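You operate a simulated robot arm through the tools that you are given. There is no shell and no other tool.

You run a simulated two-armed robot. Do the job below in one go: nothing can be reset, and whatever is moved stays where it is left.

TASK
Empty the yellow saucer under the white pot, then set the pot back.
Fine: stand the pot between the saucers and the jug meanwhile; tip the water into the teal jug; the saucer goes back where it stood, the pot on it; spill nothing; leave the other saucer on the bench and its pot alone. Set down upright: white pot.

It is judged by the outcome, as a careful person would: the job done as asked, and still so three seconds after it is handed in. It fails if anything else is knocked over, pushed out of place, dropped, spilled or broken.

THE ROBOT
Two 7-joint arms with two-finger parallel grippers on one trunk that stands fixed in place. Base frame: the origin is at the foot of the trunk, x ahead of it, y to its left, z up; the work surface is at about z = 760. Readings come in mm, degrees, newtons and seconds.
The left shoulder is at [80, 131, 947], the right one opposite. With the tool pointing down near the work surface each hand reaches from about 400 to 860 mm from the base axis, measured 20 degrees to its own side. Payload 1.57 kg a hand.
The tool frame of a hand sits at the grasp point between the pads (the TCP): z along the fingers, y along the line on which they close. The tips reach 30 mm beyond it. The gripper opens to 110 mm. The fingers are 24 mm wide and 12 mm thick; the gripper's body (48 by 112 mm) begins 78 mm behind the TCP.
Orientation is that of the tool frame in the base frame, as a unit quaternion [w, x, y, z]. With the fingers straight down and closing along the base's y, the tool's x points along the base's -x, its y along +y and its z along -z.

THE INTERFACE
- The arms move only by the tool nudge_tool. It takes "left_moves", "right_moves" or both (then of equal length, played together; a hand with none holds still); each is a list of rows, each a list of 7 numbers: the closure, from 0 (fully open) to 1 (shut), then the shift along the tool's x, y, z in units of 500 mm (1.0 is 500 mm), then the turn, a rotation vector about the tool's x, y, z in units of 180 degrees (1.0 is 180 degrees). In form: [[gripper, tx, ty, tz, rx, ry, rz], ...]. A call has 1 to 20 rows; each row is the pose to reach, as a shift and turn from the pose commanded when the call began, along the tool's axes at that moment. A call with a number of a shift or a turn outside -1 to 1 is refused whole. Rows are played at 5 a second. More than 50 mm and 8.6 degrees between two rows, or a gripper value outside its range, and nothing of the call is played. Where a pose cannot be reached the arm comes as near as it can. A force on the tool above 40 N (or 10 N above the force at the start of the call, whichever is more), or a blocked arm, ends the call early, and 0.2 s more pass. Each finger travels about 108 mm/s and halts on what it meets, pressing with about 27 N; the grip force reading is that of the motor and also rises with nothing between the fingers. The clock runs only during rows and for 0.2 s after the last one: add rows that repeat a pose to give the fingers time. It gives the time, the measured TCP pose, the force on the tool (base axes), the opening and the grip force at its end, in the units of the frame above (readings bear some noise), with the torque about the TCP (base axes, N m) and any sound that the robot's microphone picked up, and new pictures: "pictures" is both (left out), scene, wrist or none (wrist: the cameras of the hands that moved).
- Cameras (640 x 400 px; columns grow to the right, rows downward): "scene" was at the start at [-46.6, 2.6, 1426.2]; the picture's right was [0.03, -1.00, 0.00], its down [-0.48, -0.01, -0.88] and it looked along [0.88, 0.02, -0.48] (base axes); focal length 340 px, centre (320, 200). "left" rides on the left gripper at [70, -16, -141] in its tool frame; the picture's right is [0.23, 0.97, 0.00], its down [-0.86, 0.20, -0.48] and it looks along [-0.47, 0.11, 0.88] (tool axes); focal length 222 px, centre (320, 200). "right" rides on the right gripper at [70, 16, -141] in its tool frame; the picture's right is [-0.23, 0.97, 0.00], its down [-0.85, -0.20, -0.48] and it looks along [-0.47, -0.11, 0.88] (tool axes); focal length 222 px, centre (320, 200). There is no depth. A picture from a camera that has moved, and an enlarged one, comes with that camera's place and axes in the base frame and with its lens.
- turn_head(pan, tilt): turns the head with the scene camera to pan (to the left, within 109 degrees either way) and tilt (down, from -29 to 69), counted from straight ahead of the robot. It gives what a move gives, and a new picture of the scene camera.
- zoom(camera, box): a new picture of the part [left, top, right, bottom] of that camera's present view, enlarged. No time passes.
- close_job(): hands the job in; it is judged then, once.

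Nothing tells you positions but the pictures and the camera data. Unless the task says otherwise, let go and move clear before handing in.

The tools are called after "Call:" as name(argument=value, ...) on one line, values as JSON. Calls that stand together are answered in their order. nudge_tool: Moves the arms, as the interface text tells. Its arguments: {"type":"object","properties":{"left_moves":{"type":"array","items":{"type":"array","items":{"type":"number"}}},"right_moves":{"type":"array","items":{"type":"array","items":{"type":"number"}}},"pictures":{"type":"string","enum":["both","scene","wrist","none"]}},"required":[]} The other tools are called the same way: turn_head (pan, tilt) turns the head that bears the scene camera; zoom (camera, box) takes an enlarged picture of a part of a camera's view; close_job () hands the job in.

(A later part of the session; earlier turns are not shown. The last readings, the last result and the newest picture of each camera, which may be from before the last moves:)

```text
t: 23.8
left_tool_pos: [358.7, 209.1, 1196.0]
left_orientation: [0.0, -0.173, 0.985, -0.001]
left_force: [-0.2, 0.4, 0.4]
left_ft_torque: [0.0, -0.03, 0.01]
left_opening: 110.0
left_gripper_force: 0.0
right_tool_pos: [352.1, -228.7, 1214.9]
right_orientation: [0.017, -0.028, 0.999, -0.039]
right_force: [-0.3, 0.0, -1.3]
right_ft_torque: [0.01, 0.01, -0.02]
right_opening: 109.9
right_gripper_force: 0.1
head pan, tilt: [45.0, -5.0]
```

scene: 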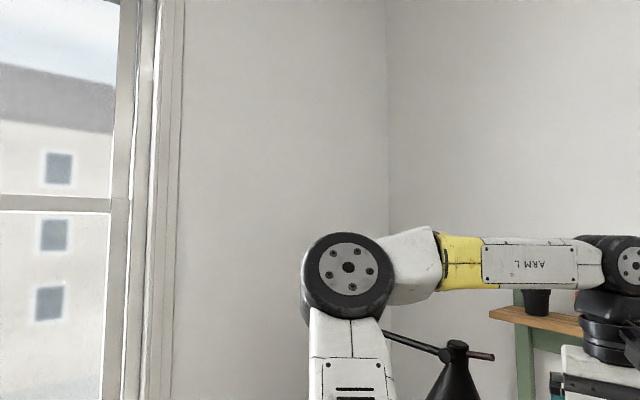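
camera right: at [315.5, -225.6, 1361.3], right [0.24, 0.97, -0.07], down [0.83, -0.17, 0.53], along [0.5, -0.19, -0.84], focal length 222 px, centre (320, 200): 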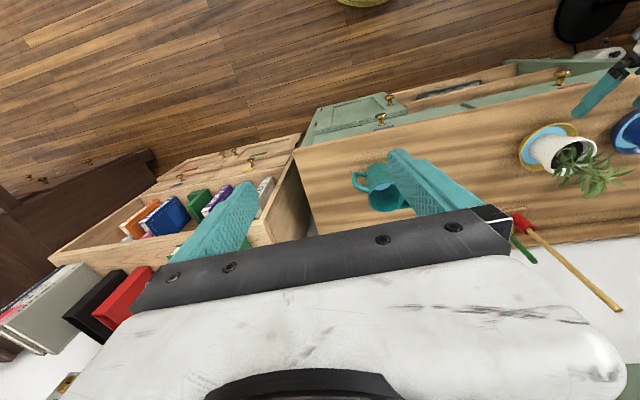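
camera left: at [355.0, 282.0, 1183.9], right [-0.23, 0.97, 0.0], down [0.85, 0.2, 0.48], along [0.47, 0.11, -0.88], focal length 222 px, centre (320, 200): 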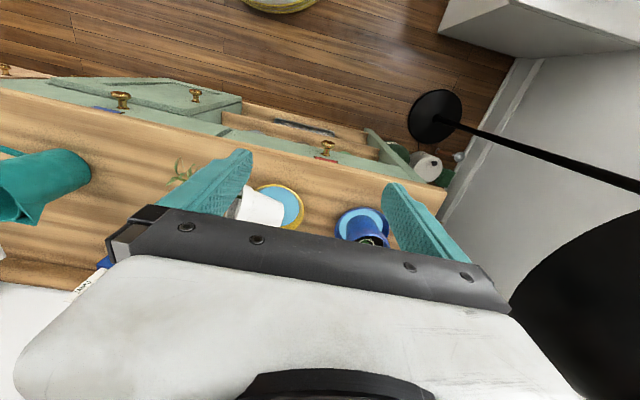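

The right arm is in a good posture (elbow up over the shoulder), while the left has folded into a limited one, so I'll do the handling with the right arm. I'll park the left hand to the left and bring the right hand slowly to the middle, fingers down, for a look at the pot.

Call:
nudge_tool(left_moves=[[0, -0.0014, 0.0221, 0, 0, 0, 0.0069], [0, -0.0028, 0.0443, 0, 0, 0, 0.0139], [0, -0.0041, 0.0664, 0, 0, 0, 0.0208], [0, -0.0055, 0.0885, 0, 0, 0, 0.0278], [0, -0.0069, 0.1106, 0, 0, 0, 0.0347], [0, -0.0083, 0.1328, 0, 0, 0, 0.0416], [0, -0.0096, 0.1549, 0, 0, 0, 0.0486], [0, -0.011, 0.177, 0, 0, 0, 0.0555], [0, -0.0124, 0.1991, 0, 0, 0, 0.0625], [0, -0.0138, 0.2213, 0, 0, 0, 0.0694], [0, -0.0151, 0.2434, 0, 0, 0, 0.0763], [0, -0.0165, 0.2655, 0, 0, 0, 0.0833], [0, -0.0179, 0.2876, 0, 0, 0, 0.0902], [0, -0.0193, 0.3098, 0, 0, 0, 0.0972], [0, -0.0206, 0.3319, 0, 0, 0, 0.1041], [0, -0.022, 0.354, 0, 0, 0, 0.111]], right_moves=[[0, -0.0179, 0.0412, 0.0118, -0.0016, 0.0007, 0.0011], [0, -0.0358, 0.0824, 0.0235, -0.0031, 0.0014, 0.0022], [0, -0.0537, 0.1236, 0.0353, -0.0047, 0.002, 0.0033], [0, -0.0716, 0.1648, 0.047, -0.0062, 0.0027, 0.0045], [0, -0.0894, 0.206, 0.0588, -0.0078, 0.0034, 0.0056], [0, -0.1073, 0.2472, 0.0705, -0.0093, 0.0041, 0.0067], [0, -0.1252, 0.2884, 0.0823, -0.0109, 0.0047, 0.0078], [0, -0.1431, 0.3296, 0.094, -0.0124, 0.0054, 0.0089], [0, -0.161, 0.3708, 0.1058, -0.014, 0.0061, 0.01], [0, -0.1789, 0.412, 0.1175, -0.0155, 0.0068, 0.0111], [0, -0.1968, 0.4532, 0.1293, -0.0171, 0.0074, 0.0122], [0, -0.2147, 0.4944, 0.141, -0.0186, 0.0081, 0.0134], [0, -0.2325, 0.5356, 0.1528, -0.0202, 0.0088, 0.0145], [0, -0.2504, 0.5768, 0.1645, -0.0217, 0.0095, 0.0156], [0, -0.2683, 0.618, 0.1763, -0.0233, 0.0101, 0.0167], [0, -0.2862, 0.6592, 0.188, -0.0248, 0.0108, 0.0178]], pictures="wrist")

Call:
turn_head(pan=-5, tilt=32)

```text
t: 27.2
left_tool_pos: [306.2, 375.9, 1198.7]
left_orientation: [-0.001, 0.0, 1.0, 0.0]
left_force: [-0.1, -0.4, -0.6]
left_ft_torque: [0.02, -0.01, 0.01]
left_opening: 110.1
left_gripper_force: 0.1
right_tool_pos: [478.7, 100.2, 1101.2]
right_orientation: [0.0, -0.001, 1.0, 0.001]
right_force: [-0.6, -1.1, 0.8]
right_ft_torque: [0.01, -0.02, 0.0]
right_opening: 110.0
right_gripper_force: 0.1
head pan, tilt: [45.0, -5.0]
camera right: at [410.3, 116.1, 1242.0], right [0.23, 0.97, 0.0], down [0.86, -0.2, 0.48], along [0.47, -0.11, -0.88], focal length 222 px, centre (320, 200)
camera left: at [235.9, 360.5, 1339.8], right [-0.23, 0.97, 0.0], down [0.86, 0.2, 0.48], along [0.46, 0.11, -0.88], focal length 222 px, centre (320, 200)
```

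right: 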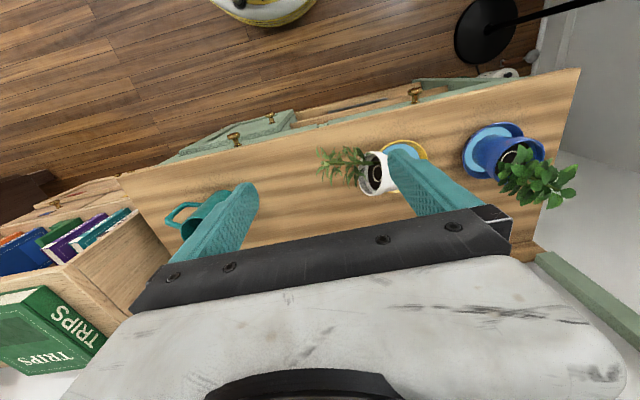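
left: 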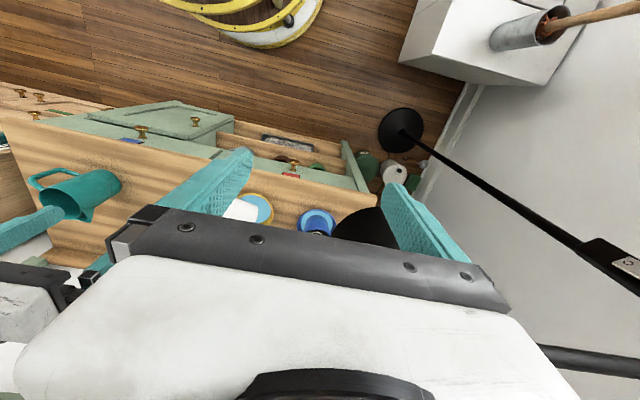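

```text
t: 28.4
left_tool_pos: [305.5, 375.8, 1199.0]
left_orientation: [-0.001, 0.0, 1.0, 0.0]
left_force: [-0.2, 0.1, 0.4]
left_ft_torque: [-0.03, 0.01, 0.03]
left_opening: 110.0
left_gripper_force: 0.1
right_tool_pos: [478.3, 100.6, 1100.8]
right_orientation: [0.0, -0.001, 1.0, 0.001]
right_force: [-0.3, 0.5, -0.7]
right_ft_torque: [0.01, -0.02, 0.02]
right_opening: 110.2
right_gripper_force: 0.1
head pan, tilt: [-5.0, 32.0]
```

scene: 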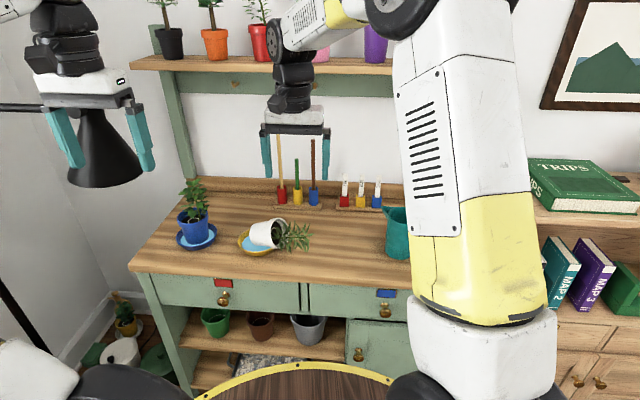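

The right arm works well in the middle. I'll zoom in on the fallen pot from both cameras.

Call:
zoom(camera="right", box=[300, 120, 460, 220])

Call:
zoom(camera="scene", box=[220, 195, 340, 270])

```text
4.00 times, centred on (380, 170) of right
camera zoom: at [410.1, 116.0, 1242.1], right [0.23, 0.97, 0.0], down [0.86, -0.2, 0.48], along [0.47, -0.11, -0.88], focal length 888 px, centre (80, 320)
```

zoom: 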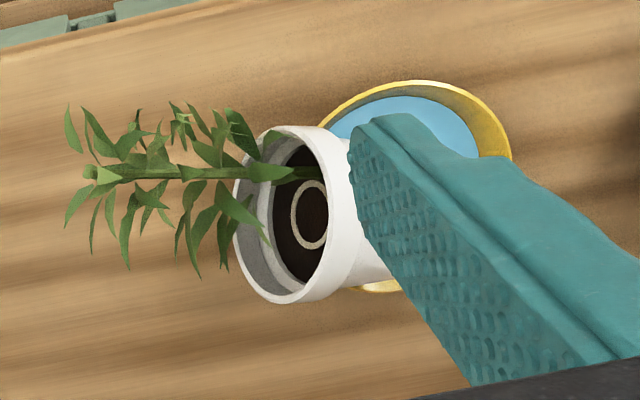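

```text
5.33 times, centred on (280, 232) of scene
camera zoom: at [-166.7, -4.5, 1421.4], right [0.08, -1.0, 0.0], down [-0.53, -0.04, -0.85], along [0.85, 0.07, -0.53], focal length 1815 px, centre (533, 27)
```

zoom: 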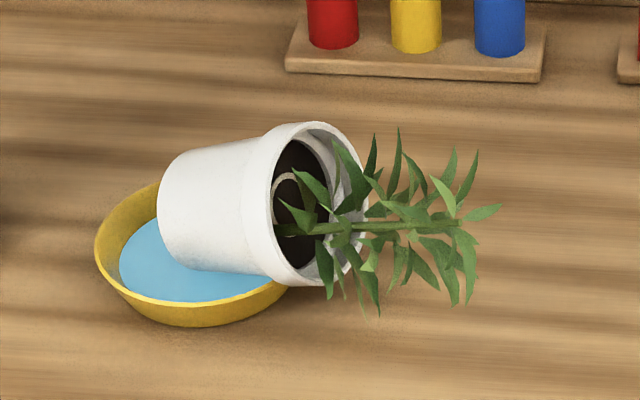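

I now see the pot leaning in the saucer: base inside it, rim pointing right and slightly towards the robot, raised about 22 degrees, its rim centre near (598, 176, 824). To stand it up I need particular hand turns, so I'll first test them in the air, starting with a yaw of +69 degrees.

Call:
nudge_tool(right_moves=[[0, 0, 0, 0, 0, 0, -0.0425], [0, 0, 0, 0, 0, 0, -0.085], [0, 0, 0, 0, 0, 0, -0.1275], [0, 0, 0, 0, 0, 0, -0.17], [0, 0, 0, 0, 0, 0, -0.2125], [0, 0, 0, 0, 0, 0, -0.255], [0, 0, 0, 0, 0, 0, -0.2975], [0, 0, 0, 0, 0, 0, -0.34], [0, 0, 0, 0, 0, 0, -0.3825], [0, 0, 0, 0, 0, 0, -0.3825]], pictures="both")

```text
t: 30.6
left_tool_pos: [305.7, 376.2, 1199.8]
left_orientation: [-0.001, 0.0, 1.0, 0.0]
left_force: [-0.8, -1.3, -0.2]
left_ft_torque: [-0.03, -0.01, -0.05]
left_opening: 110.2
left_gripper_force: 0.1
right_tool_pos: [477.8, 100.4, 1099.0]
right_orientation: [0.001, -0.567, 0.824, -0.001]
right_force: [0.5, -0.2, 0.7]
right_ft_torque: [0.03, 0.02, 0.01]
right_opening: 110.2
right_gripper_force: 0.1
head pan, tilt: [-5.0, 32.0]
camera right: at [440.2, 40.8, 1241.1], right [-0.83, 0.56, 0.0], down [0.49, 0.73, 0.48], along [0.27, 0.4, -0.88], focal length 222 px, centre (320, 200)
```

scene: 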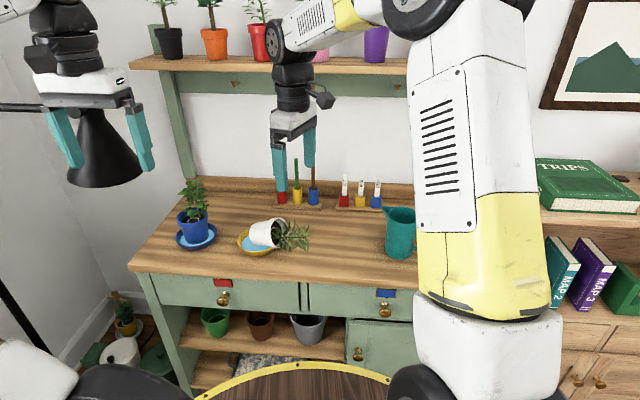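
right: 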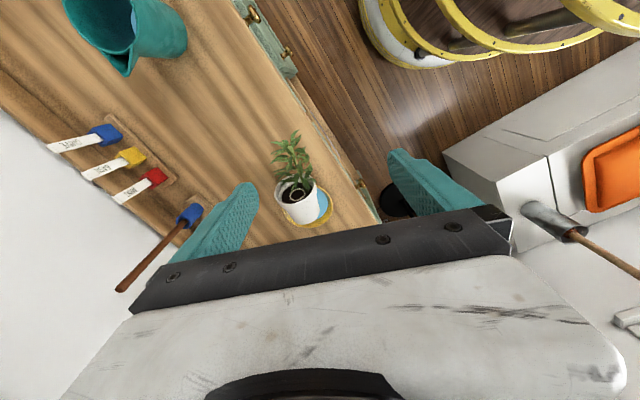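

Yaw +69 works. I'll zoom on the pot from this angle, which looks along its axis.

Call:
zoom(camera="right", box=[240, 110, 370, 240])

Call:
zoom(camera="right", box=[340, 0, 640, 190])

```text
3.08 times, centred on (305, 175) of right
camera zoom: at [440.2, 40.8, 1241.1], right [-0.83, 0.56, 0.0], down [0.49, 0.73, 0.48], along [0.27, 0.4, -0.88], focal length 684 px, centre (366, 277)
```

zoom: 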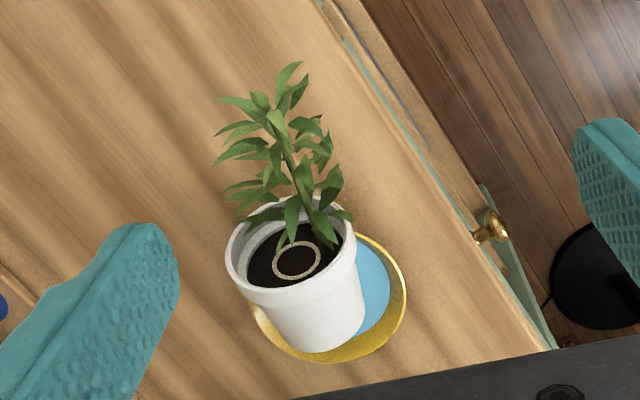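

```text
2.11 times, centred on (490, 95) of right
camera zoom: at [440.2, 40.8, 1241.1], right [-0.83, 0.56, 0.0], down [0.49, 0.73, 0.48], along [0.27, 0.4, -0.88], focal length 468 px, centre (-38, 421)
```

zoom: 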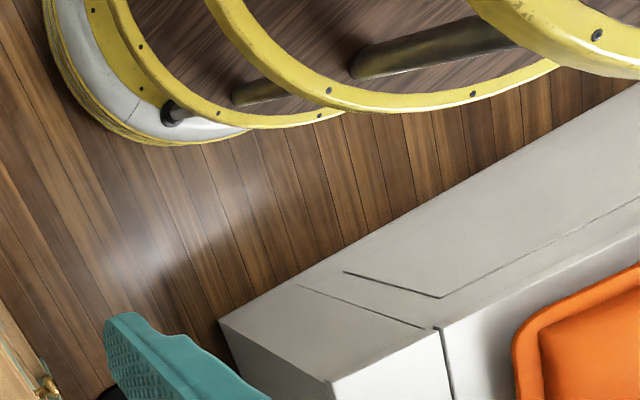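

The pot's axis is now well fixed: base about (626, 249, 793), rim about (598, 180, 825). Next I'll test in the air the turn to yaw -80 while moving high above the intended standing place.

Call:
nudge_tool(right_moves=[[0, 0.0014, -0.015, 0.0111, 0, 0, 0.046], [0, 0.0027, -0.0301, 0.0222, 0, 0, 0.092], [0, 0.0041, -0.0452, 0.0333, 0, 0, 0.138], [0, 0.0055, -0.0602, 0.0444, 0, 0, 0.184], [0, 0.0069, -0.0753, 0.0556, 0, 0, 0.23], [0, 0.0082, -0.0903, 0.0667, 0, 0, 0.276], [0, 0.0096, -0.1054, 0.0778, 0, 0, 0.322], [0, 0.011, -0.1204, 0.0889, 0, 0, 0.368], [0, 0.0124, -0.1355, 0.1, 0, 0, 0.414], [0, 0.0137, -0.1505, 0.1111, 0, 0, 0.46], [0, 0.0151, -0.1655, 0.1222, 0, 0, 0.506], [0, 0.0165, -0.1806, 0.1333, 0, 0, 0.552], [0, 0.0178, -0.1956, 0.1444, 0, 0, 0.598], [0, 0.0192, -0.2107, 0.1556, 0, 0, 0.644], [0, 0.0206, -0.2257, 0.1667, 0, 0, 0.69], [0, 0.022, -0.2408, 0.1778, 0, 0, 0.736], [0, 0.0233, -0.2558, 0.1889, 0, 0, 0.782], [0, 0.0247, -0.2709, 0.2, 0, 0, 0.828], [0, 0.0247, -0.2709, 0.2, 0, 0, 0.828]], pictures="scene")

```text
t: 34.6
left_tool_pos: [305.8, 376.4, 1197.4]
left_orientation: [-0.001, 0.0, 1.0, 0.0]
left_force: [0.5, 0.8, -0.4]
left_ft_torque: [-0.02, 0.02, 0.0]
left_opening: 109.7
left_gripper_force: 0.2
right_tool_pos: [599.1, 39.3, 1000.3]
right_orientation: [0.0, 0.644, 0.765, 0.0]
right_force: [-0.4, -0.2, 0.7]
right_ft_torque: [0.01, -0.01, 0.0]
right_opening: 110.0
right_gripper_force: 0.0
head pan, tilt: [-5.0, 32.0]
```

scene: 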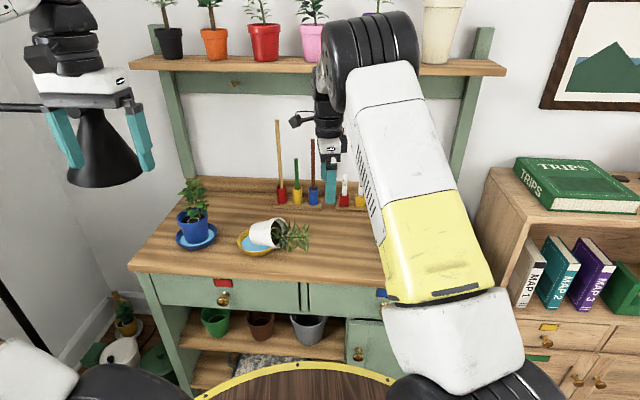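

Yaw -80 works too. Now I'll test the tipping-up roll of 53 degrees at this height.

Call:
nudge_tool(right_moves=[[0, 0, 0, 0, 0, 0.0368, 0], [0, 0, 0, 0, 0, 0.0736, 0], [0, 0, 0, 0, 0, 0.1104, 0], [0, 0, 0, 0, 0, 0.1472, 0], [0, 0, 0, 0, 0, 0.184, 0], [0, 0, 0, 0, 0, 0.2208, 0], [0, 0, 0, 0, 0, 0.2576, 0], [0, 0, 0, 0, 0, 0.2944, 0], [0, 0, 0, 0, 0, 0.2944, 0]], pictures="scene")

```text
t: 36.6
left_tool_pos: [307.7, 376.4, 1199.3]
left_orientation: [-0.001, 0.0, 1.0, -0.001]
left_force: [-1.1, -0.2, 0.7]
left_ft_torque: [0.0, -0.03, -0.02]
left_opening: 109.9
left_gripper_force: 0.0
right_tool_pos: [601.4, 40.7, 1001.5]
right_orientation: [-0.341, 0.576, 0.684, 0.288]
right_force: [0.4, -0.4, 0.7]
right_ft_torque: [0.0, 0.02, -0.04]
right_opening: 110.2
right_gripper_force: 0.1
head pan, tilt: [-5.0, 32.0]
```

scene: 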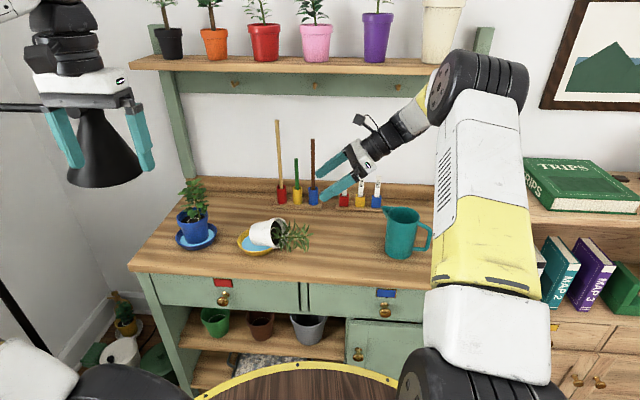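

The roll works as well. I'll test lowering in this attitude, down to z = 880, clear of the plant.

Call:
nudge_tool(right_moves=[[0, -0.0319, 0, 0.024, 0, 0, 0], [0, -0.0638, 0, 0.0479, 0, 0, 0], [0, -0.0958, 0, 0.0719, 0, 0, 0], [0, -0.1277, 0, 0.0959, 0, 0, 0], [0, -0.1596, 0, 0.1198, 0, 0, 0], [0, -0.1915, 0, 0.1438, 0, 0, 0], [0, -0.1915, 0, 0.1438, 0, 0, 0]], pictures="scene")

```text
t: 38.2
left_tool_pos: [304.9, 378.1, 1199.1]
left_orientation: [-0.001, 0.0, 1.0, 0.0]
left_force: [-0.7, -0.2, 0.2]
left_ft_torque: [0.04, 0.03, -0.02]
left_opening: 109.8
left_gripper_force: 0.1
right_tool_pos: [600.5, 39.3, 879.8]
right_orientation: [-0.342, 0.575, 0.686, 0.287]
right_force: [-0.3, 0.8, -0.6]
right_ft_torque: [0.0, -0.03, 0.02]
right_opening: 110.2
right_gripper_force: 0.1
head pan, tilt: [-5.0, 32.0]
```

scene: 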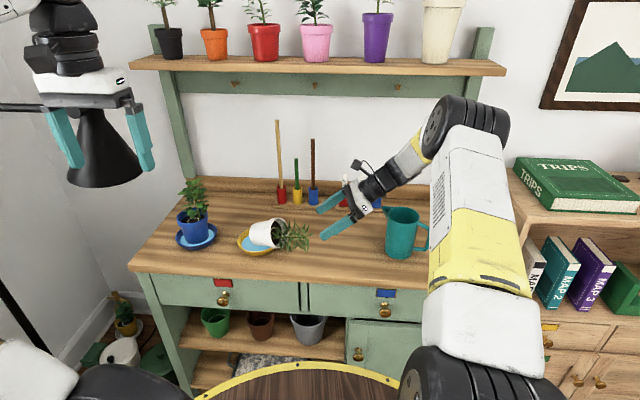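

All the needed motions are reachable. I'll undo them in reverse, going back up and turning the fingers down again.

Call:
nudge_tool(right_moves=[[0, 0.0213, 0, -0.016, 0, -0.0327, 0], [0, 0.0426, 0, -0.032, 0, -0.0654, 0], [0, 0.0638, 0, -0.0479, 0, -0.0981, 0], [0, 0.0851, 0, -0.0639, 0, -0.1308, 0], [0, 0.1064, 0, -0.0799, 0, -0.1636, 0], [0, 0.1277, 0, -0.0959, 0, -0.1963, 0], [0, 0.149, 0, -0.1118, 0, -0.229, 0], [0, 0.1702, 0, -0.1278, 0, -0.2617, 0], [0, 0.1915, 0, -0.1438, 0, -0.2944, 0], [0, 0.1915, 0, -0.1438, 0, -0.2944, 0]], pictures="none")

```text
t: 40.4
left_tool_pos: [305.2, 376.2, 1197.9]
left_orientation: [-0.002, 0.0, 1.0, 0.0]
left_force: [0.1, 0.1, 0.0]
left_ft_torque: [-0.02, -0.01, 0.01]
left_opening: 110.0
left_gripper_force: 0.1
right_tool_pos: [601.3, 39.9, 1000.8]
right_orientation: [0.001, 0.643, 0.765, 0.0]
right_force: [-0.3, -0.6, 0.5]
right_ft_torque: [-0.01, 0.01, 0.0]
right_opening: 110.1
right_gripper_force: 0.1
head pan, tilt: [-5.0, 32.0]
```

Call:
nudge_tool(right_moves=[[0, 0.014, 0.0014, 0, 0, 0, -0.0457], [0, 0.0279, 0.0028, 0, 0, 0, -0.0914], [0, 0.0419, 0.0043, 0, 0, 0, -0.1371], [0, 0.0558, 0.0057, 0, 0, 0, -0.1828], [0, 0.0698, 0.0071, 0, 0, 0, -0.2286], [0, 0.0838, 0.0085, 0, 0, 0, -0.2743], [0, 0.0977, 0.01, 0, 0, 0, -0.32], [0, 0.1117, 0.0114, 0, 0, 0, -0.3657], [0, 0.1257, 0.0128, 0, 0, 0, -0.4114], [0, 0.1396, 0.0142, 0, 0, 0, -0.4571], [0, 0.1536, 0.0156, 0, 0, 0, -0.5028], [0, 0.1675, 0.0171, 0, 0, 0, -0.5485], [0, 0.1815, 0.0185, 0, 0, 0, -0.5943], [0, 0.1955, 0.0199, 0, 0, 0, -0.64], [0, 0.2094, 0.0213, 0, 0, 0, -0.6857], [0, 0.2234, 0.0228, 0, 0, 0, -0.7314], [0, 0.2373, 0.0242, 0, 0, 0, -0.7771], [0, 0.2513, 0.0256, 0, 0, 0, -0.8228], [0, 0.2513, 0.0256, 0, 0, 0, -0.8228]], pictures="both")

```text
t: 44.4
left_tool_pos: [305.3, 377.4, 1198.5]
left_orientation: [-0.001, 0.0, 1.0, 0.0]
left_force: [0.0, -0.1, 0.6]
left_ft_torque: [-0.02, -0.02, 0.01]
left_opening: 109.7
left_gripper_force: 0.0
right_tool_pos: [590.6, 167.5, 1001.3]
right_orientation: [-0.001, -0.559, 0.829, 0.0]
right_force: [-0.7, -0.3, 0.4]
right_ft_torque: [0.03, 0.02, 0.01]
right_opening: 110.2
right_gripper_force: 0.0
head pan, tilt: [-5.0, 32.0]
camera right: at [551.9, 108.0, 1141.8], right [-0.82, 0.57, 0.0], down [0.5, 0.72, 0.48], along [0.27, 0.39, -0.88], focal length 222 px, centre (320, 200)
```

scene: 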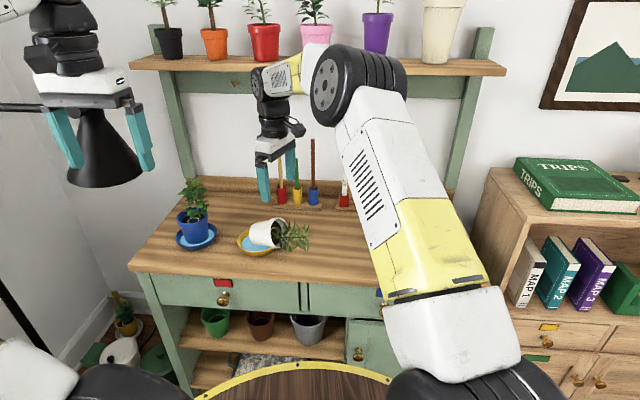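
right: 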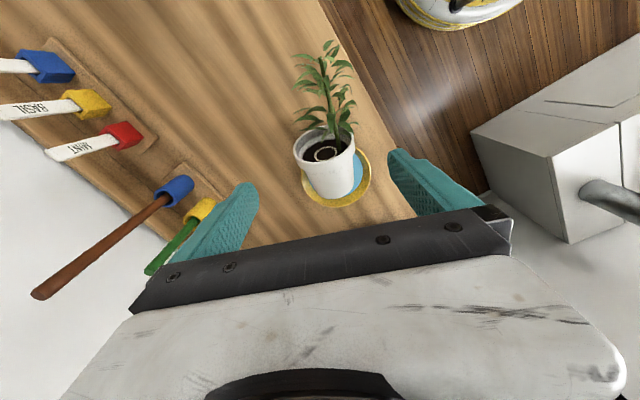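

The hand is above the pot with good view. I'll zoom for precise measurement before descending.

Call:
zoom(camera="right", box=[260, 110, 400, 220])

Call:
zoom(camera="scene", box=[220, 195, 340, 270])

```text
3.64 times, centred on (330, 165) of right
camera zoom: at [551.9, 108.0, 1141.8], right [-0.82, 0.57, 0.0], down [0.5, 0.72, 0.48], along [0.27, 0.39, -0.88], focal length 808 px, centre (284, 327)
```

zoom: 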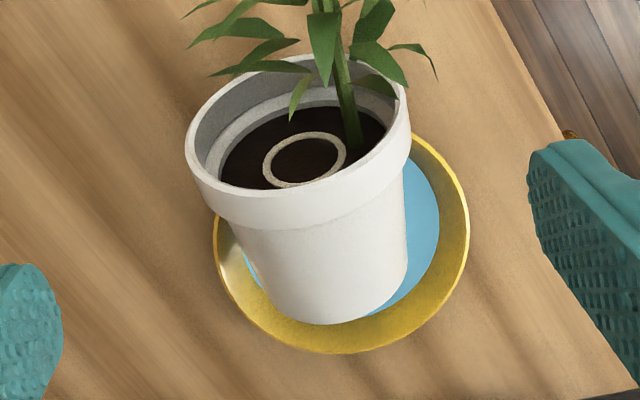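

```text
5.33 times, centred on (280, 232) of scene
camera zoom: at [-166.7, -4.5, 1421.4], right [0.08, -1.0, 0.0], down [-0.53, -0.04, -0.85], along [0.84, 0.07, -0.53], focal length 1815 px, centre (533, 27)
```

zoom: 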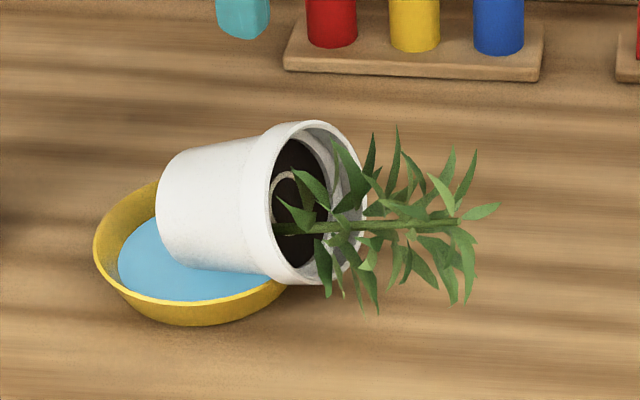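

The rim centre measures (596, 181) at z≈825, and the hand is already aligned across the pot. I'll lean the hand 12 degrees and come down to 100 mm short of the grasp.

Call:
nudge_tool(right_moves=[[0, -0.0013, -0.0002, 0.0295, 0, -0.0133, 0], [0, -0.0027, -0.0005, 0.059, 0, -0.0267, 0], [0, -0.004, -0.0007, 0.0884, 0, -0.04, 0], [0, -0.0054, -0.001, 0.1179, 0, -0.0533, 0], [0, -0.0067, -0.0012, 0.1474, 0, -0.0667, 0], [0, -0.0067, -0.0012, 0.1474, 0, -0.0667, 0]], pictures="both")

```text
t: 45.8
left_tool_pos: [304.7, 376.2, 1198.4]
left_orientation: [-0.001, 0.0, 1.0, 0.0]
left_force: [-0.6, 0.1, -0.7]
left_ft_torque: [-0.01, 0.0, -0.03]
left_opening: 109.7
left_gripper_force: 0.0
right_tool_pos: [592.9, 169.8, 926.0]
right_orientation: [0.087, -0.556, 0.824, 0.059]
right_force: [0.2, -0.4, -0.5]
right_ft_torque: [-0.02, -0.05, 0.02]
right_opening: 110.0
right_gripper_force: 0.0
head pan, tilt: [-5.0, 32.0]
camera right: at [543.2, 84.6, 1049.7], right [-0.82, 0.57, 0.05], down [0.46, 0.61, 0.65], along [0.34, 0.55, -0.76], focal length 222 px, centre (320, 200)
```

scene: 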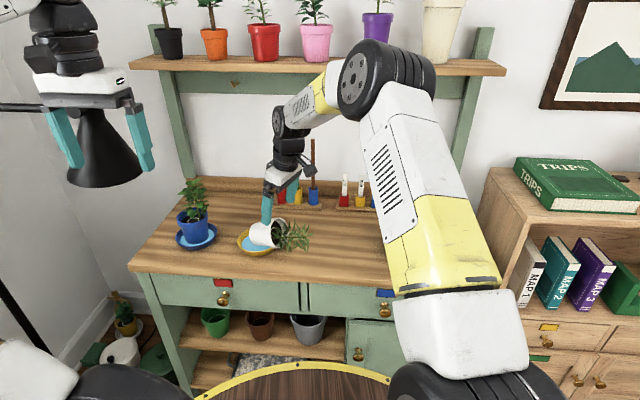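
right: 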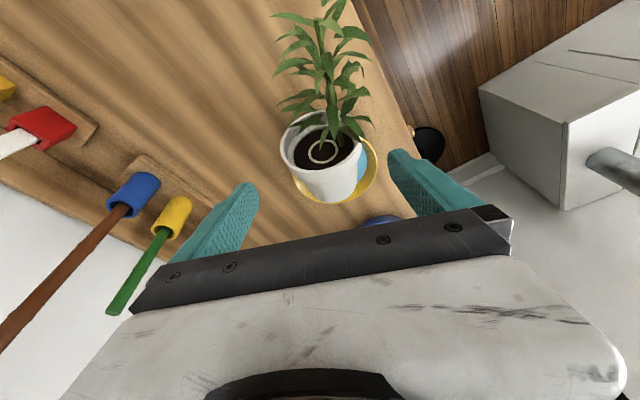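

The pot sits centred between the fingers. I'll descend 70 mm along the finger direction, then look again.

Call:
nudge_tool(right_moves=[[0, 0, 0, 0.02, 0, 0, 0], [0, 0, 0, 0.04, 0, 0, 0], [0, 0, 0, 0.06, 0, 0, 0], [0, 0, 0, 0.08, 0, 0, 0], [0, 0, 0, 0.1, 0, 0, 0], [0, 0, 0, 0.12, 0, 0, 0], [0, 0, 0, 0.14, 0, 0, 0], [0, 0, 0, 0.14, 0, 0, 0]], pictures="wrist")

Call:
zoom(camera="scene", box=[200, 150, 360, 270])

```text
t: 47.6
left_tool_pos: [306.2, 375.9, 1198.7]
left_orientation: [-0.002, 0.0, 1.0, 0.0]
left_force: [0.1, 0.3, 1.1]
left_ft_torque: [0.01, 0.01, 0.0]
left_opening: 109.9
left_gripper_force: 0.0
right_tool_pos: [597.9, 180.7, 857.3]
right_orientation: [0.086, -0.556, 0.824, 0.058]
right_force: [0.3, 0.0, -0.1]
right_ft_torque: [0.02, -0.01, 0.02]
right_opening: 110.0
right_gripper_force: 0.1
head pan, tilt: [-5.0, 32.0]
camera right: at [549.0, 96.9, 981.2], right [-0.82, 0.57, 0.05], down [0.46, 0.61, 0.65], along [0.34, 0.55, -0.76], focal length 222 px, centre (320, 200)
```

right: 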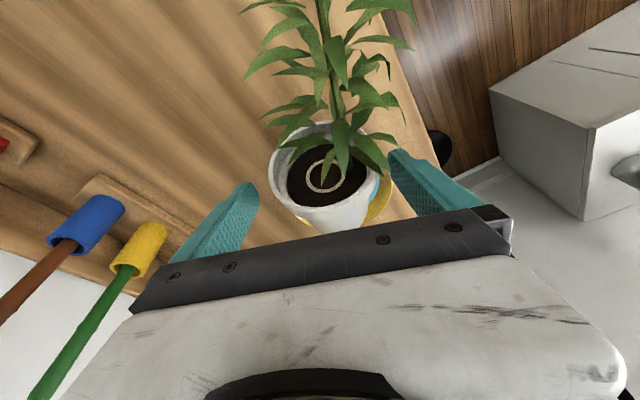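

```text
3.33 times, centred on (280, 210) of scene
camera zoom: at [-166.7, -4.6, 1421.4], right [0.08, -1.0, 0.0], down [-0.53, -0.04, -0.85], along [0.84, 0.07, -0.53], focal length 1134 px, centre (453, 167)
```

zoom: 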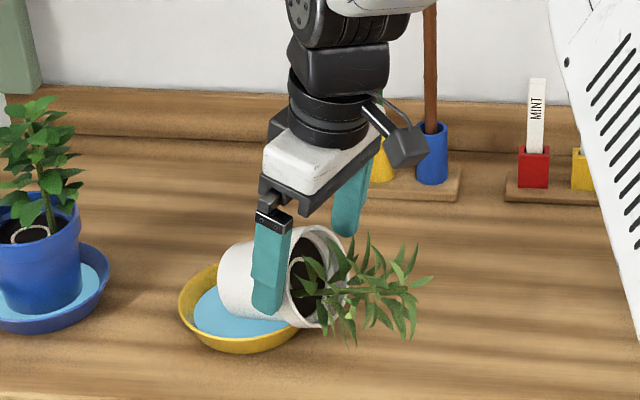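

Still centred. I'll go the last 28 mm.

Call:
nudge_tool(right_moves=[[0, -0.0018, 0, 0.014, 0, 0, 0], [0, -0.0035, 0, 0.028, 0, 0, 0], [0, -0.0053, 0, 0.042, 0, 0, 0], [0, -0.007, 0, 0.056, 0, 0, 0], [0, -0.007, 0, 0.056, 0, 0, 0]], pictures="wrist")

Call:
zoom(camera="scene", box=[220, 180, 340, 270])

```text
t: 48.8
left_tool_pos: [305.9, 375.9, 1198.6]
left_orientation: [0.0, 0.0, 1.0, 0.0]
left_force: [-0.6, 0.6, -0.4]
left_ft_torque: [0.0, -0.03, 0.01]
left_opening: 109.9
left_gripper_force: 0.1
right_tool_pos: [601.4, 190.7, 830.5]
right_orientation: [0.086, -0.556, 0.824, 0.058]
right_force: [0.7, -0.6, -1.1]
right_ft_torque: [-0.02, 0.0, 0.01]
right_opening: 109.9
right_gripper_force: 0.1
head pan, tilt: [-5.0, 32.0]
camera right: at [552.0, 106.3, 954.4], right [-0.82, 0.57, 0.05], down [0.46, 0.61, 0.65], along [0.34, 0.55, -0.76], focal length 222 px, centre (320, 200)
```

right: 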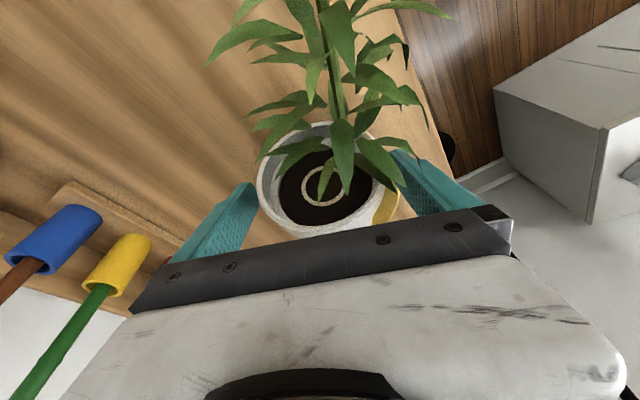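

```text
4.44 times, centred on (280, 225) of scene
camera zoom: at [-166.7, -4.6, 1421.4], right [0.08, -1.0, 0.0], down [-0.53, -0.04, -0.85], along [0.84, 0.07, -0.53], focal length 1512 px, centre (498, 89)
```

zoom: 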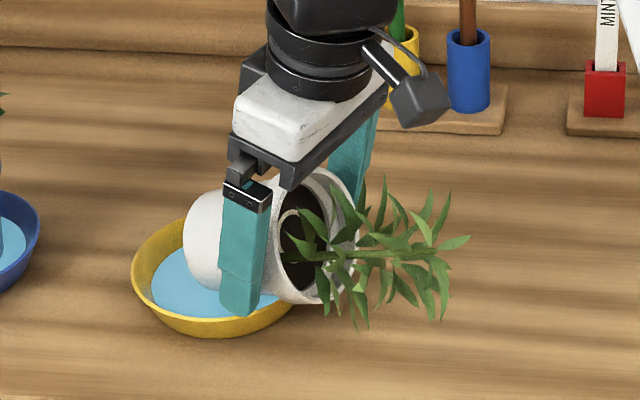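

The fingers straddle the collar without touching. I'll close gently onto it.

Call:
nudge_tool(right_moves=[[0.1, 0, 0, 0, 0, 0, 0], [0.15, 0, 0, 0, 0, 0, 0], [0.19, 0, 0, 0, 0, 0, 0], [0.25, 0, 0, 0, 0, 0, 0], [0.4, 0, 0, 0, 0, 0, 0], [0.6, 0, 0, 0, 0, 0, 0], [0.6, 0, 0, 0, 0, 0, 0]], pictures="wrist")

Call:
zoom(camera="scene", box=[220, 180, 340, 270])

```text
t: 50.4
left_tool_pos: [306.1, 377.3, 1197.5]
left_orientation: [0.0, 0.0, 1.0, 0.0]
left_force: [0.7, -1.3, 0.1]
left_ft_torque: [-0.03, -0.01, -0.02]
left_opening: 109.9
left_gripper_force: 0.1
right_tool_pos: [602.3, 190.1, 831.5]
right_orientation: [0.086, -0.556, 0.824, 0.059]
right_force: [-0.8, 1.6, -0.5]
right_ft_torque: [-0.01, 0.12, -0.02]
right_opening: 92.3
right_gripper_force: 27.4
head pan, tilt: [-5.0, 32.0]
camera right: at [552.0, 106.4, 954.5], right [-0.82, 0.57, 0.05], down [0.46, 0.61, 0.65], along [0.34, 0.55, -0.76], focal length 222 px, centre (320, 200)
```

right: 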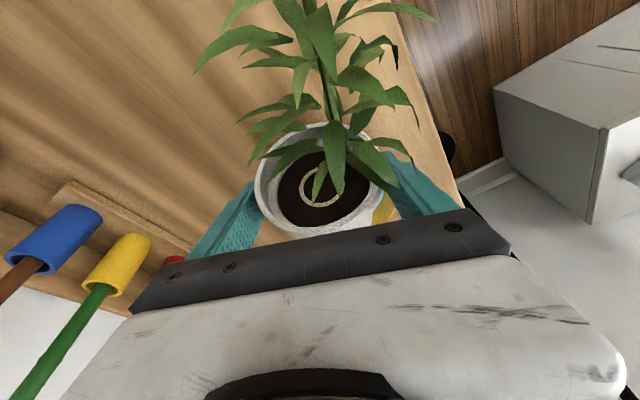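

```text
4.44 times, centred on (280, 225) of scene
camera zoom: at [-166.7, -4.5, 1421.4], right [0.08, -1.0, 0.0], down [-0.53, -0.04, -0.85], along [0.84, 0.07, -0.53], focal length 1512 px, centre (498, 89)
```

zoom: 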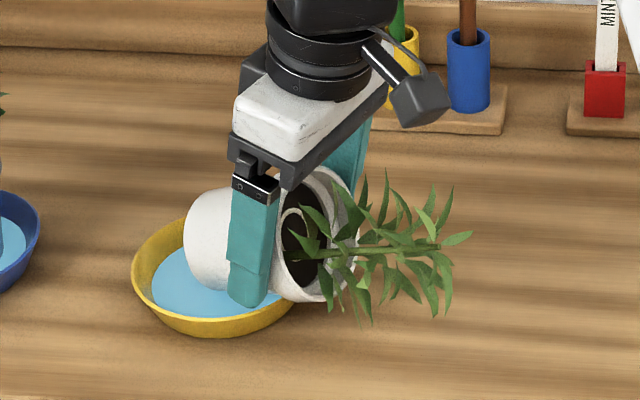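

Firm grip at 92 mm. I'll lift slowly 40 mm and check that it holds and the saucer stays put.

Call:
nudge_tool(right_moves=[[0.6, -0.0021, 0, -0.0098, 0, 0, 0], [0.6, -0.0041, 0, -0.0195, 0, 0, 0], [0.6, -0.0062, 0, -0.0293, 0, 0, 0], [0.6, -0.0083, 0, -0.0391, 0, 0, 0], [0.6, -0.0104, 0, -0.0488, 0, 0, 0], [0.6, -0.0124, 0, -0.0586, 0, 0, 0], [0.6, -0.0145, 0, -0.0683, 0, 0, 0], [0.6, -0.0166, 0, -0.0781, 0, 0, 0], [0.6, -0.0166, 0, -0.0781, 0, 0, 0]], pictures="wrist")

Call:
zoom(camera="scene", box=[200, 150, 360, 270])

```text
t: 52.4
left_tool_pos: [306.3, 376.5, 1198.7]
left_orientation: [-0.001, -0.001, 1.0, 0.0]
left_force: [-0.4, 0.4, 0.1]
left_ft_torque: [0.0, 0.01, 0.01]
left_opening: 109.7
left_gripper_force: 0.0
right_tool_pos: [601.3, 190.6, 872.0]
right_orientation: [0.086, -0.556, 0.824, 0.059]
right_force: [0.0, 0.2, -3.7]
right_ft_torque: [-0.11, 0.04, 0.03]
right_opening: 92.2
right_gripper_force: 27.1
head pan, tilt: [-5.0, 32.0]
camera right: at [552.0, 106.9, 994.7], right [-0.82, 0.57, 0.05], down [0.46, 0.61, 0.65], along [0.34, 0.55, -0.76], focal length 222 px, centre (320, 200)
```

right: 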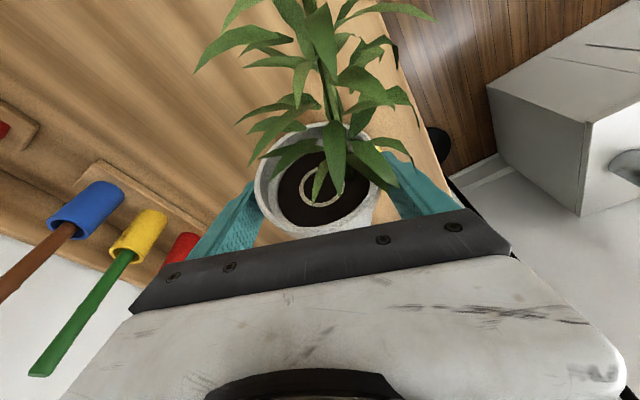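

```text
3.33 times, centred on (280, 210) of scene
camera zoom: at [-166.5, -4.5, 1421.4], right [0.08, -1.0, 0.0], down [-0.53, -0.04, -0.85], along [0.84, 0.07, -0.53], focal length 1134 px, centre (453, 167)
```

zoom: 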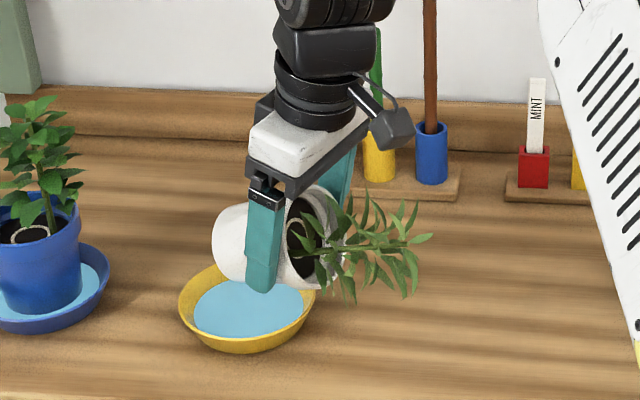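

The pot is lifted (about 0.38 kg) and the saucer stays in place with its water. I'll lift on to z = 1000 and straighten the hand.

Call:
nudge_tool(right_moves=[[0.6, -0.0053, 0, -0.025, 0, 0.0067, 0], [0.6, -0.0106, 0, -0.05, 0, 0.0133, 0], [0.6, -0.0159, 0, -0.075, 0, 0.02, 0], [0.6, -0.0212, 0, -0.1, 0, 0.0267, 0], [0.6, -0.0266, 0, -0.125, 0, 0.0333, 0], [0.6, -0.0319, 0, -0.1499, 0, 0.04, 0], [0.6, -0.0372, 0, -0.1749, 0, 0.0467, 0], [0.6, -0.0425, 0, -0.1999, 0, 0.0533, 0], [0.6, -0.0478, 0, -0.2249, 0, 0.06, 0], [0.6, -0.0531, 0, -0.2499, 0, 0.0667, 0], [0.6, -0.0531, 0, -0.2499, 0, 0.0667, 0]], pictures="scene")

Call:
zoom(camera="scene", box=[220, 210, 300, 270])

```text
t: 54.8
left_tool_pos: [306.2, 377.3, 1197.6]
left_orientation: [-0.001, 0.001, 1.0, 0.001]
left_force: [-0.2, 0.5, -0.5]
left_ft_torque: [0.0, 0.03, -0.04]
left_opening: 110.1
left_gripper_force: 0.0
right_tool_pos: [601.9, 191.2, 1000.5]
right_orientation: [0.0, -0.56, 0.829, 0.0]
right_force: [-0.1, -0.2, -3.8]
right_ft_torque: [-0.05, 0.03, -0.01]
right_opening: 92.0
right_gripper_force: 27.5
head pan, tilt: [-5.0, 32.0]
```

scene: 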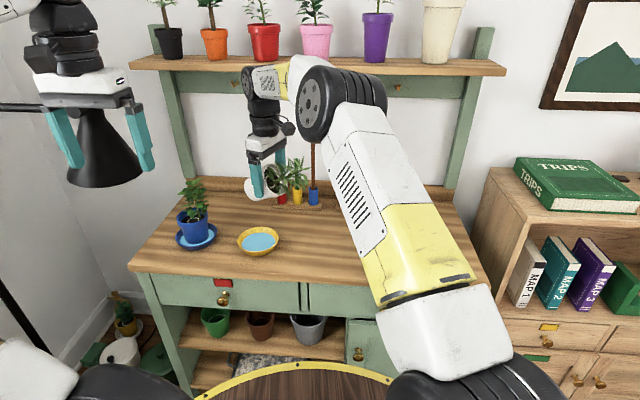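

```text
6.67 times, centred on (260, 240) of scene
camera zoom: at [-166.5, -4.5, 1421.4], right [0.08, -1.0, 0.0], down [-0.53, -0.04, -0.85], along [0.84, 0.07, -0.53], focal length 2269 px, centre (720, -67)
```

zoom: 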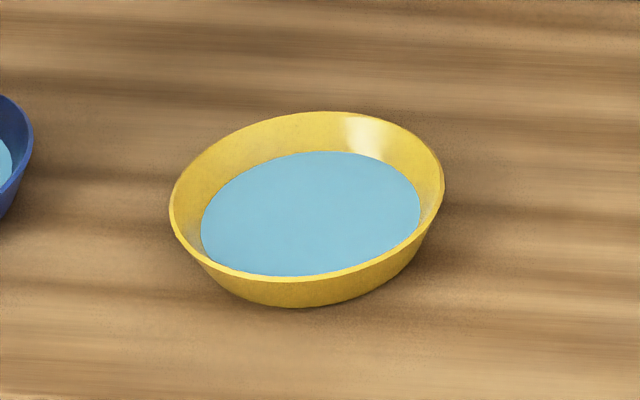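

The saucer is sound and still holds its water. Now I'll turn the held pot slowly (148 degrees) while carrying it over the standing place.

Call:
nudge_tool(right_moves=[[0.6, 0.014, -0.0056, 0, 0, 0, 0.0411], [0.6, 0.0281, -0.0111, 0, 0, 0, 0.0822], [0.6, 0.0421, -0.0167, 0, 0, 0, 0.1233], [0.6, 0.0562, -0.0223, 0, 0, 0, 0.1644], [0.6, 0.0702, -0.0278, 0, 0, 0, 0.2056], [0.6, 0.0842, -0.0334, 0, 0, 0, 0.2467], [0.6, 0.0983, -0.039, 0, 0, 0, 0.2878], [0.6, 0.1123, -0.0445, 0, 0, 0, 0.3289], [0.6, 0.1264, -0.0501, 0, 0, 0, 0.37], [0.6, 0.1404, -0.0557, 0, 0, 0, 0.4111], [0.6, 0.1544, -0.0612, 0, 0, 0, 0.4522], [0.6, 0.1685, -0.0668, 0, 0, 0, 0.4933], [0.6, 0.1825, -0.0723, 0, 0, 0, 0.5344], [0.6, 0.1966, -0.0779, 0, 0, 0, 0.5755], [0.6, 0.2106, -0.0835, 0, 0, 0, 0.6167], [0.6, 0.2246, -0.089, 0, 0, 0, 0.6578], [0.6, 0.2387, -0.0946, 0, 0, 0, 0.6989], [0.6, 0.2527, -0.1002, 0, 0, 0, 0.74], [0.6, 0.2668, -0.1057, 0, 0, 0, 0.7811], [0.6, 0.2808, -0.1113, 0, 0, 0, 0.8222]], pictures="both")

```text
t: 59.0
left_tool_pos: [306.1, 376.3, 1198.5]
left_orientation: [-0.001, 0.0, 1.0, 0.0]
left_force: [-0.3, -0.6, -0.6]
left_ft_torque: [-0.01, -0.03, 0.0]
left_opening: 110.2
left_gripper_force: 0.1
right_tool_pos: [602.1, 39.9, 999.0]
right_orientation: [0.0, 0.643, 0.766, 0.0]
right_force: [-0.3, -0.7, -2.7]
right_ft_torque: [0.07, 0.04, 0.03]
right_opening: 92.4
right_gripper_force: 26.5
head pan, tilt: [-5.0, 32.0]
camera right: at [607.8, 111.4, 1140.4], right [1.0, -0.06, 0.0], down [-0.05, -0.88, 0.48], along [-0.03, -0.48, -0.88], focal length 222 px, centre (320, 200)
```

scene: 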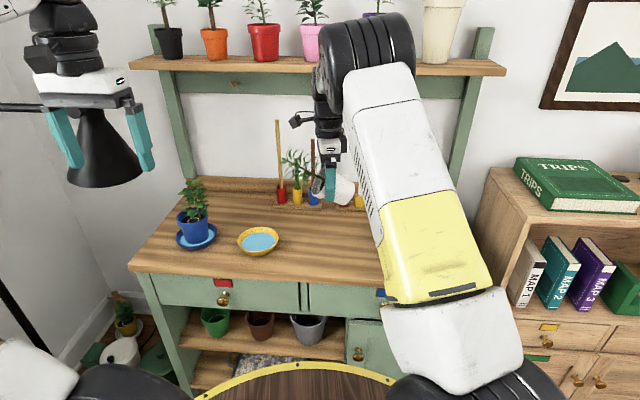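
right: 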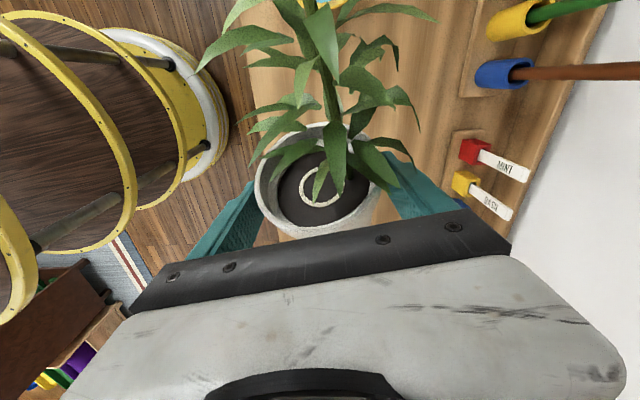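

Now I'll roll the hand 56 degrees to bring the pot upright, still high above the bench.

Call:
nudge_tool(right_moves=[[0.6, 0, 0, 0, 0, 0.0283, 0], [0.6, 0, 0, 0, 0, 0.0566, 0], [0.6, 0, 0, 0, 0, 0.0848, 0], [0.6, 0, 0, 0, 0, 0.1131, 0], [0.6, 0, 0, 0, 0, 0.1414, 0], [0.6, 0, 0, 0, 0, 0.1697, 0], [0.6, 0, 0, 0, 0, 0.198, 0], [0.6, 0, 0, 0, 0, 0.2263, 0], [0.6, 0, 0, 0, 0, 0.2545, 0], [0.6, 0, 0, 0, 0, 0.2828, 0], [0.6, 0, 0, 0, 0, 0.3111, 0], [0.6, 0, 0, 0, 0, 0.3111, 0]], pictures="both")

Call:
zoom(camera="scene", box=[260, 100, 440, 220])

```text
t: 61.6
left_tool_pos: [304.8, 376.6, 1197.2]
left_orientation: [-0.001, 0.0, 1.0, 0.0]
left_force: [0.6, -0.3, -0.1]
left_ft_torque: [0.0, 0.0, -0.01]
left_opening: 109.8
left_gripper_force: 0.0
right_tool_pos: [602.2, 41.2, 998.8]
right_orientation: [-0.36, 0.567, 0.676, 0.303]
right_force: [-0.9, 0.4, -3.7]
right_ft_torque: [-0.01, 0.01, -0.01]
right_opening: 92.4
right_gripper_force: 27.6
head pan, tilt: [-5.0, 32.0]
camera right: at [632.7, -34.0, 1135.1], right [0.98, 0.04, -0.19], down [-0.04, -0.9, -0.44], along [-0.19, 0.44, -0.88], focal length 222 px, centre (320, 200)
```

scene: 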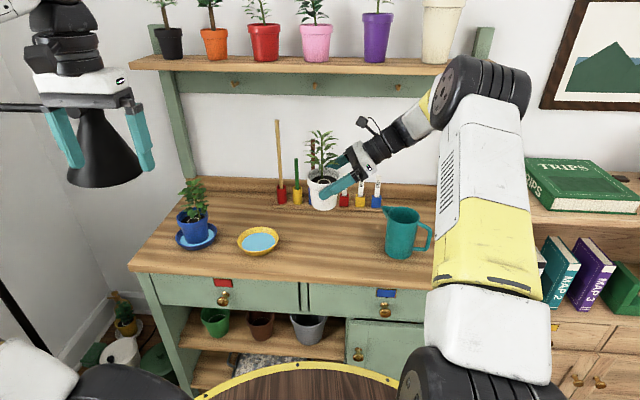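
right: 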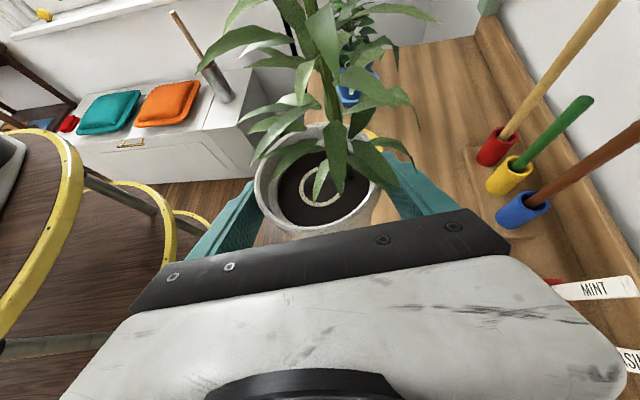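

```text
3.33 times, centred on (350, 160) of scene
camera zoom: at [-166.5, -4.6, 1421.4], right [0.08, -1.0, 0.0], down [-0.53, -0.04, -0.85], along [0.84, 0.07, -0.53], focal length 1134 px, centre (220, 333)
```

zoom: 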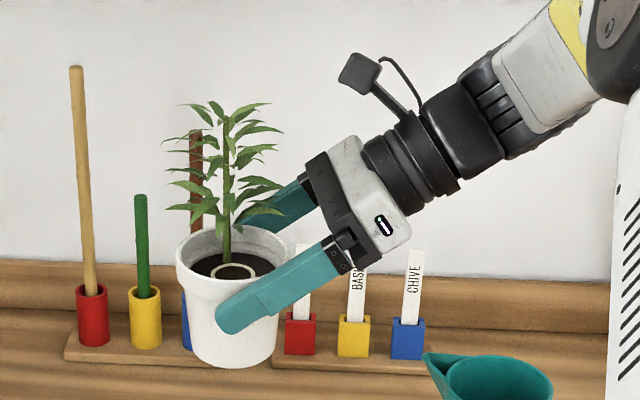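

The pot is upright in the hand. I'll lower it to about 15 mm above the bench at (601, 49), between the saucers and the jug.

Call:
nudge_tool(right_moves=[[0.6, -0.0201, 0, 0.0135, 0, 0, 0], [0.6, -0.0401, 0, 0.0269, 0, 0, 0], [0.6, -0.0602, 0, 0.0404, 0, 0, 0], [0.6, -0.0803, 0, 0.0538, 0, 0, 0], [0.6, -0.1003, 0, 0.0673, 0, 0, 0], [0.6, -0.1204, 0, 0.0808, 0, 0, 0], [0.6, -0.1405, 0, 0.0942, 0, 0, 0], [0.6, -0.1605, 0, 0.1077, 0, 0, 0], [0.6, -0.1806, 0, 0.1211, 0, 0, 0], [0.6, -0.2007, 0, 0.1346, 0, 0, 0], [0.6, -0.2207, 0, 0.148, 0, 0, 0], [0.6, -0.2408, 0, 0.1615, 0, 0, 0], [0.6, -0.2408, 0, 0.1615, 0, 0, 0]], pictures="scene")

Call:
zoom(camera="scene", box=[260, 150, 440, 270])

```text
t: 64.4
left_tool_pos: [305.7, 376.3, 1199.2]
left_orientation: [0.0, 0.0, 1.0, 0.0]
left_force: [-0.6, -0.5, -0.2]
left_ft_torque: [0.01, -0.02, -0.02]
left_opening: 110.0
left_gripper_force: 0.2
right_tool_pos: [600.5, 40.5, 853.5]
right_orientation: [-0.36, 0.568, 0.676, 0.302]
right_force: [0.5, 0.1, -4.2]
right_ft_torque: [-0.02, 0.01, 0.0]
right_opening: 92.1
right_gripper_force: 27.6
head pan, tilt: [-5.0, 32.0]
```

scene: 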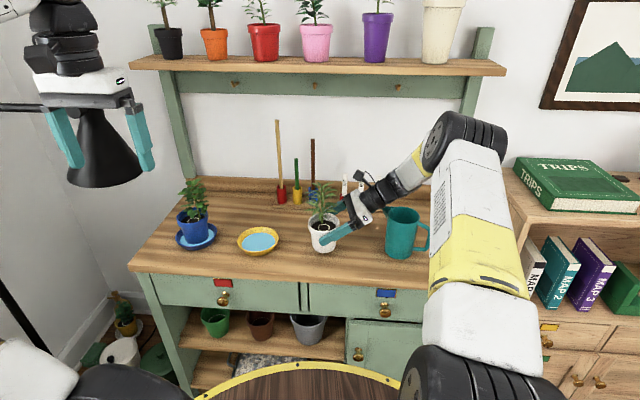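

```text
3.33 times, centred on (350, 210) of scene
camera zoom: at [-166.5, -4.6, 1421.4], right [0.08, -1.0, 0.0], down [-0.53, -0.04, -0.85], along [0.84, 0.07, -0.53], focal length 1134 px, centre (220, 167)
```

zoom: 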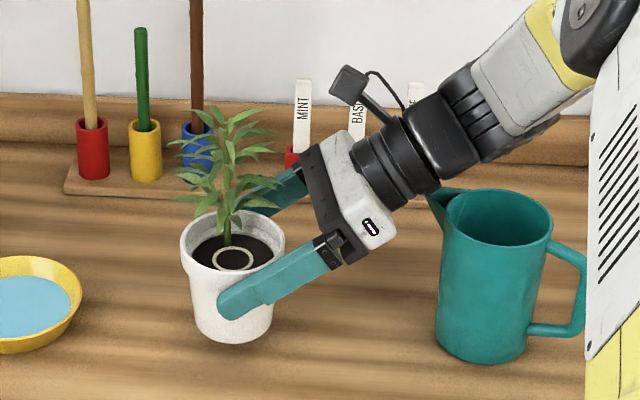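

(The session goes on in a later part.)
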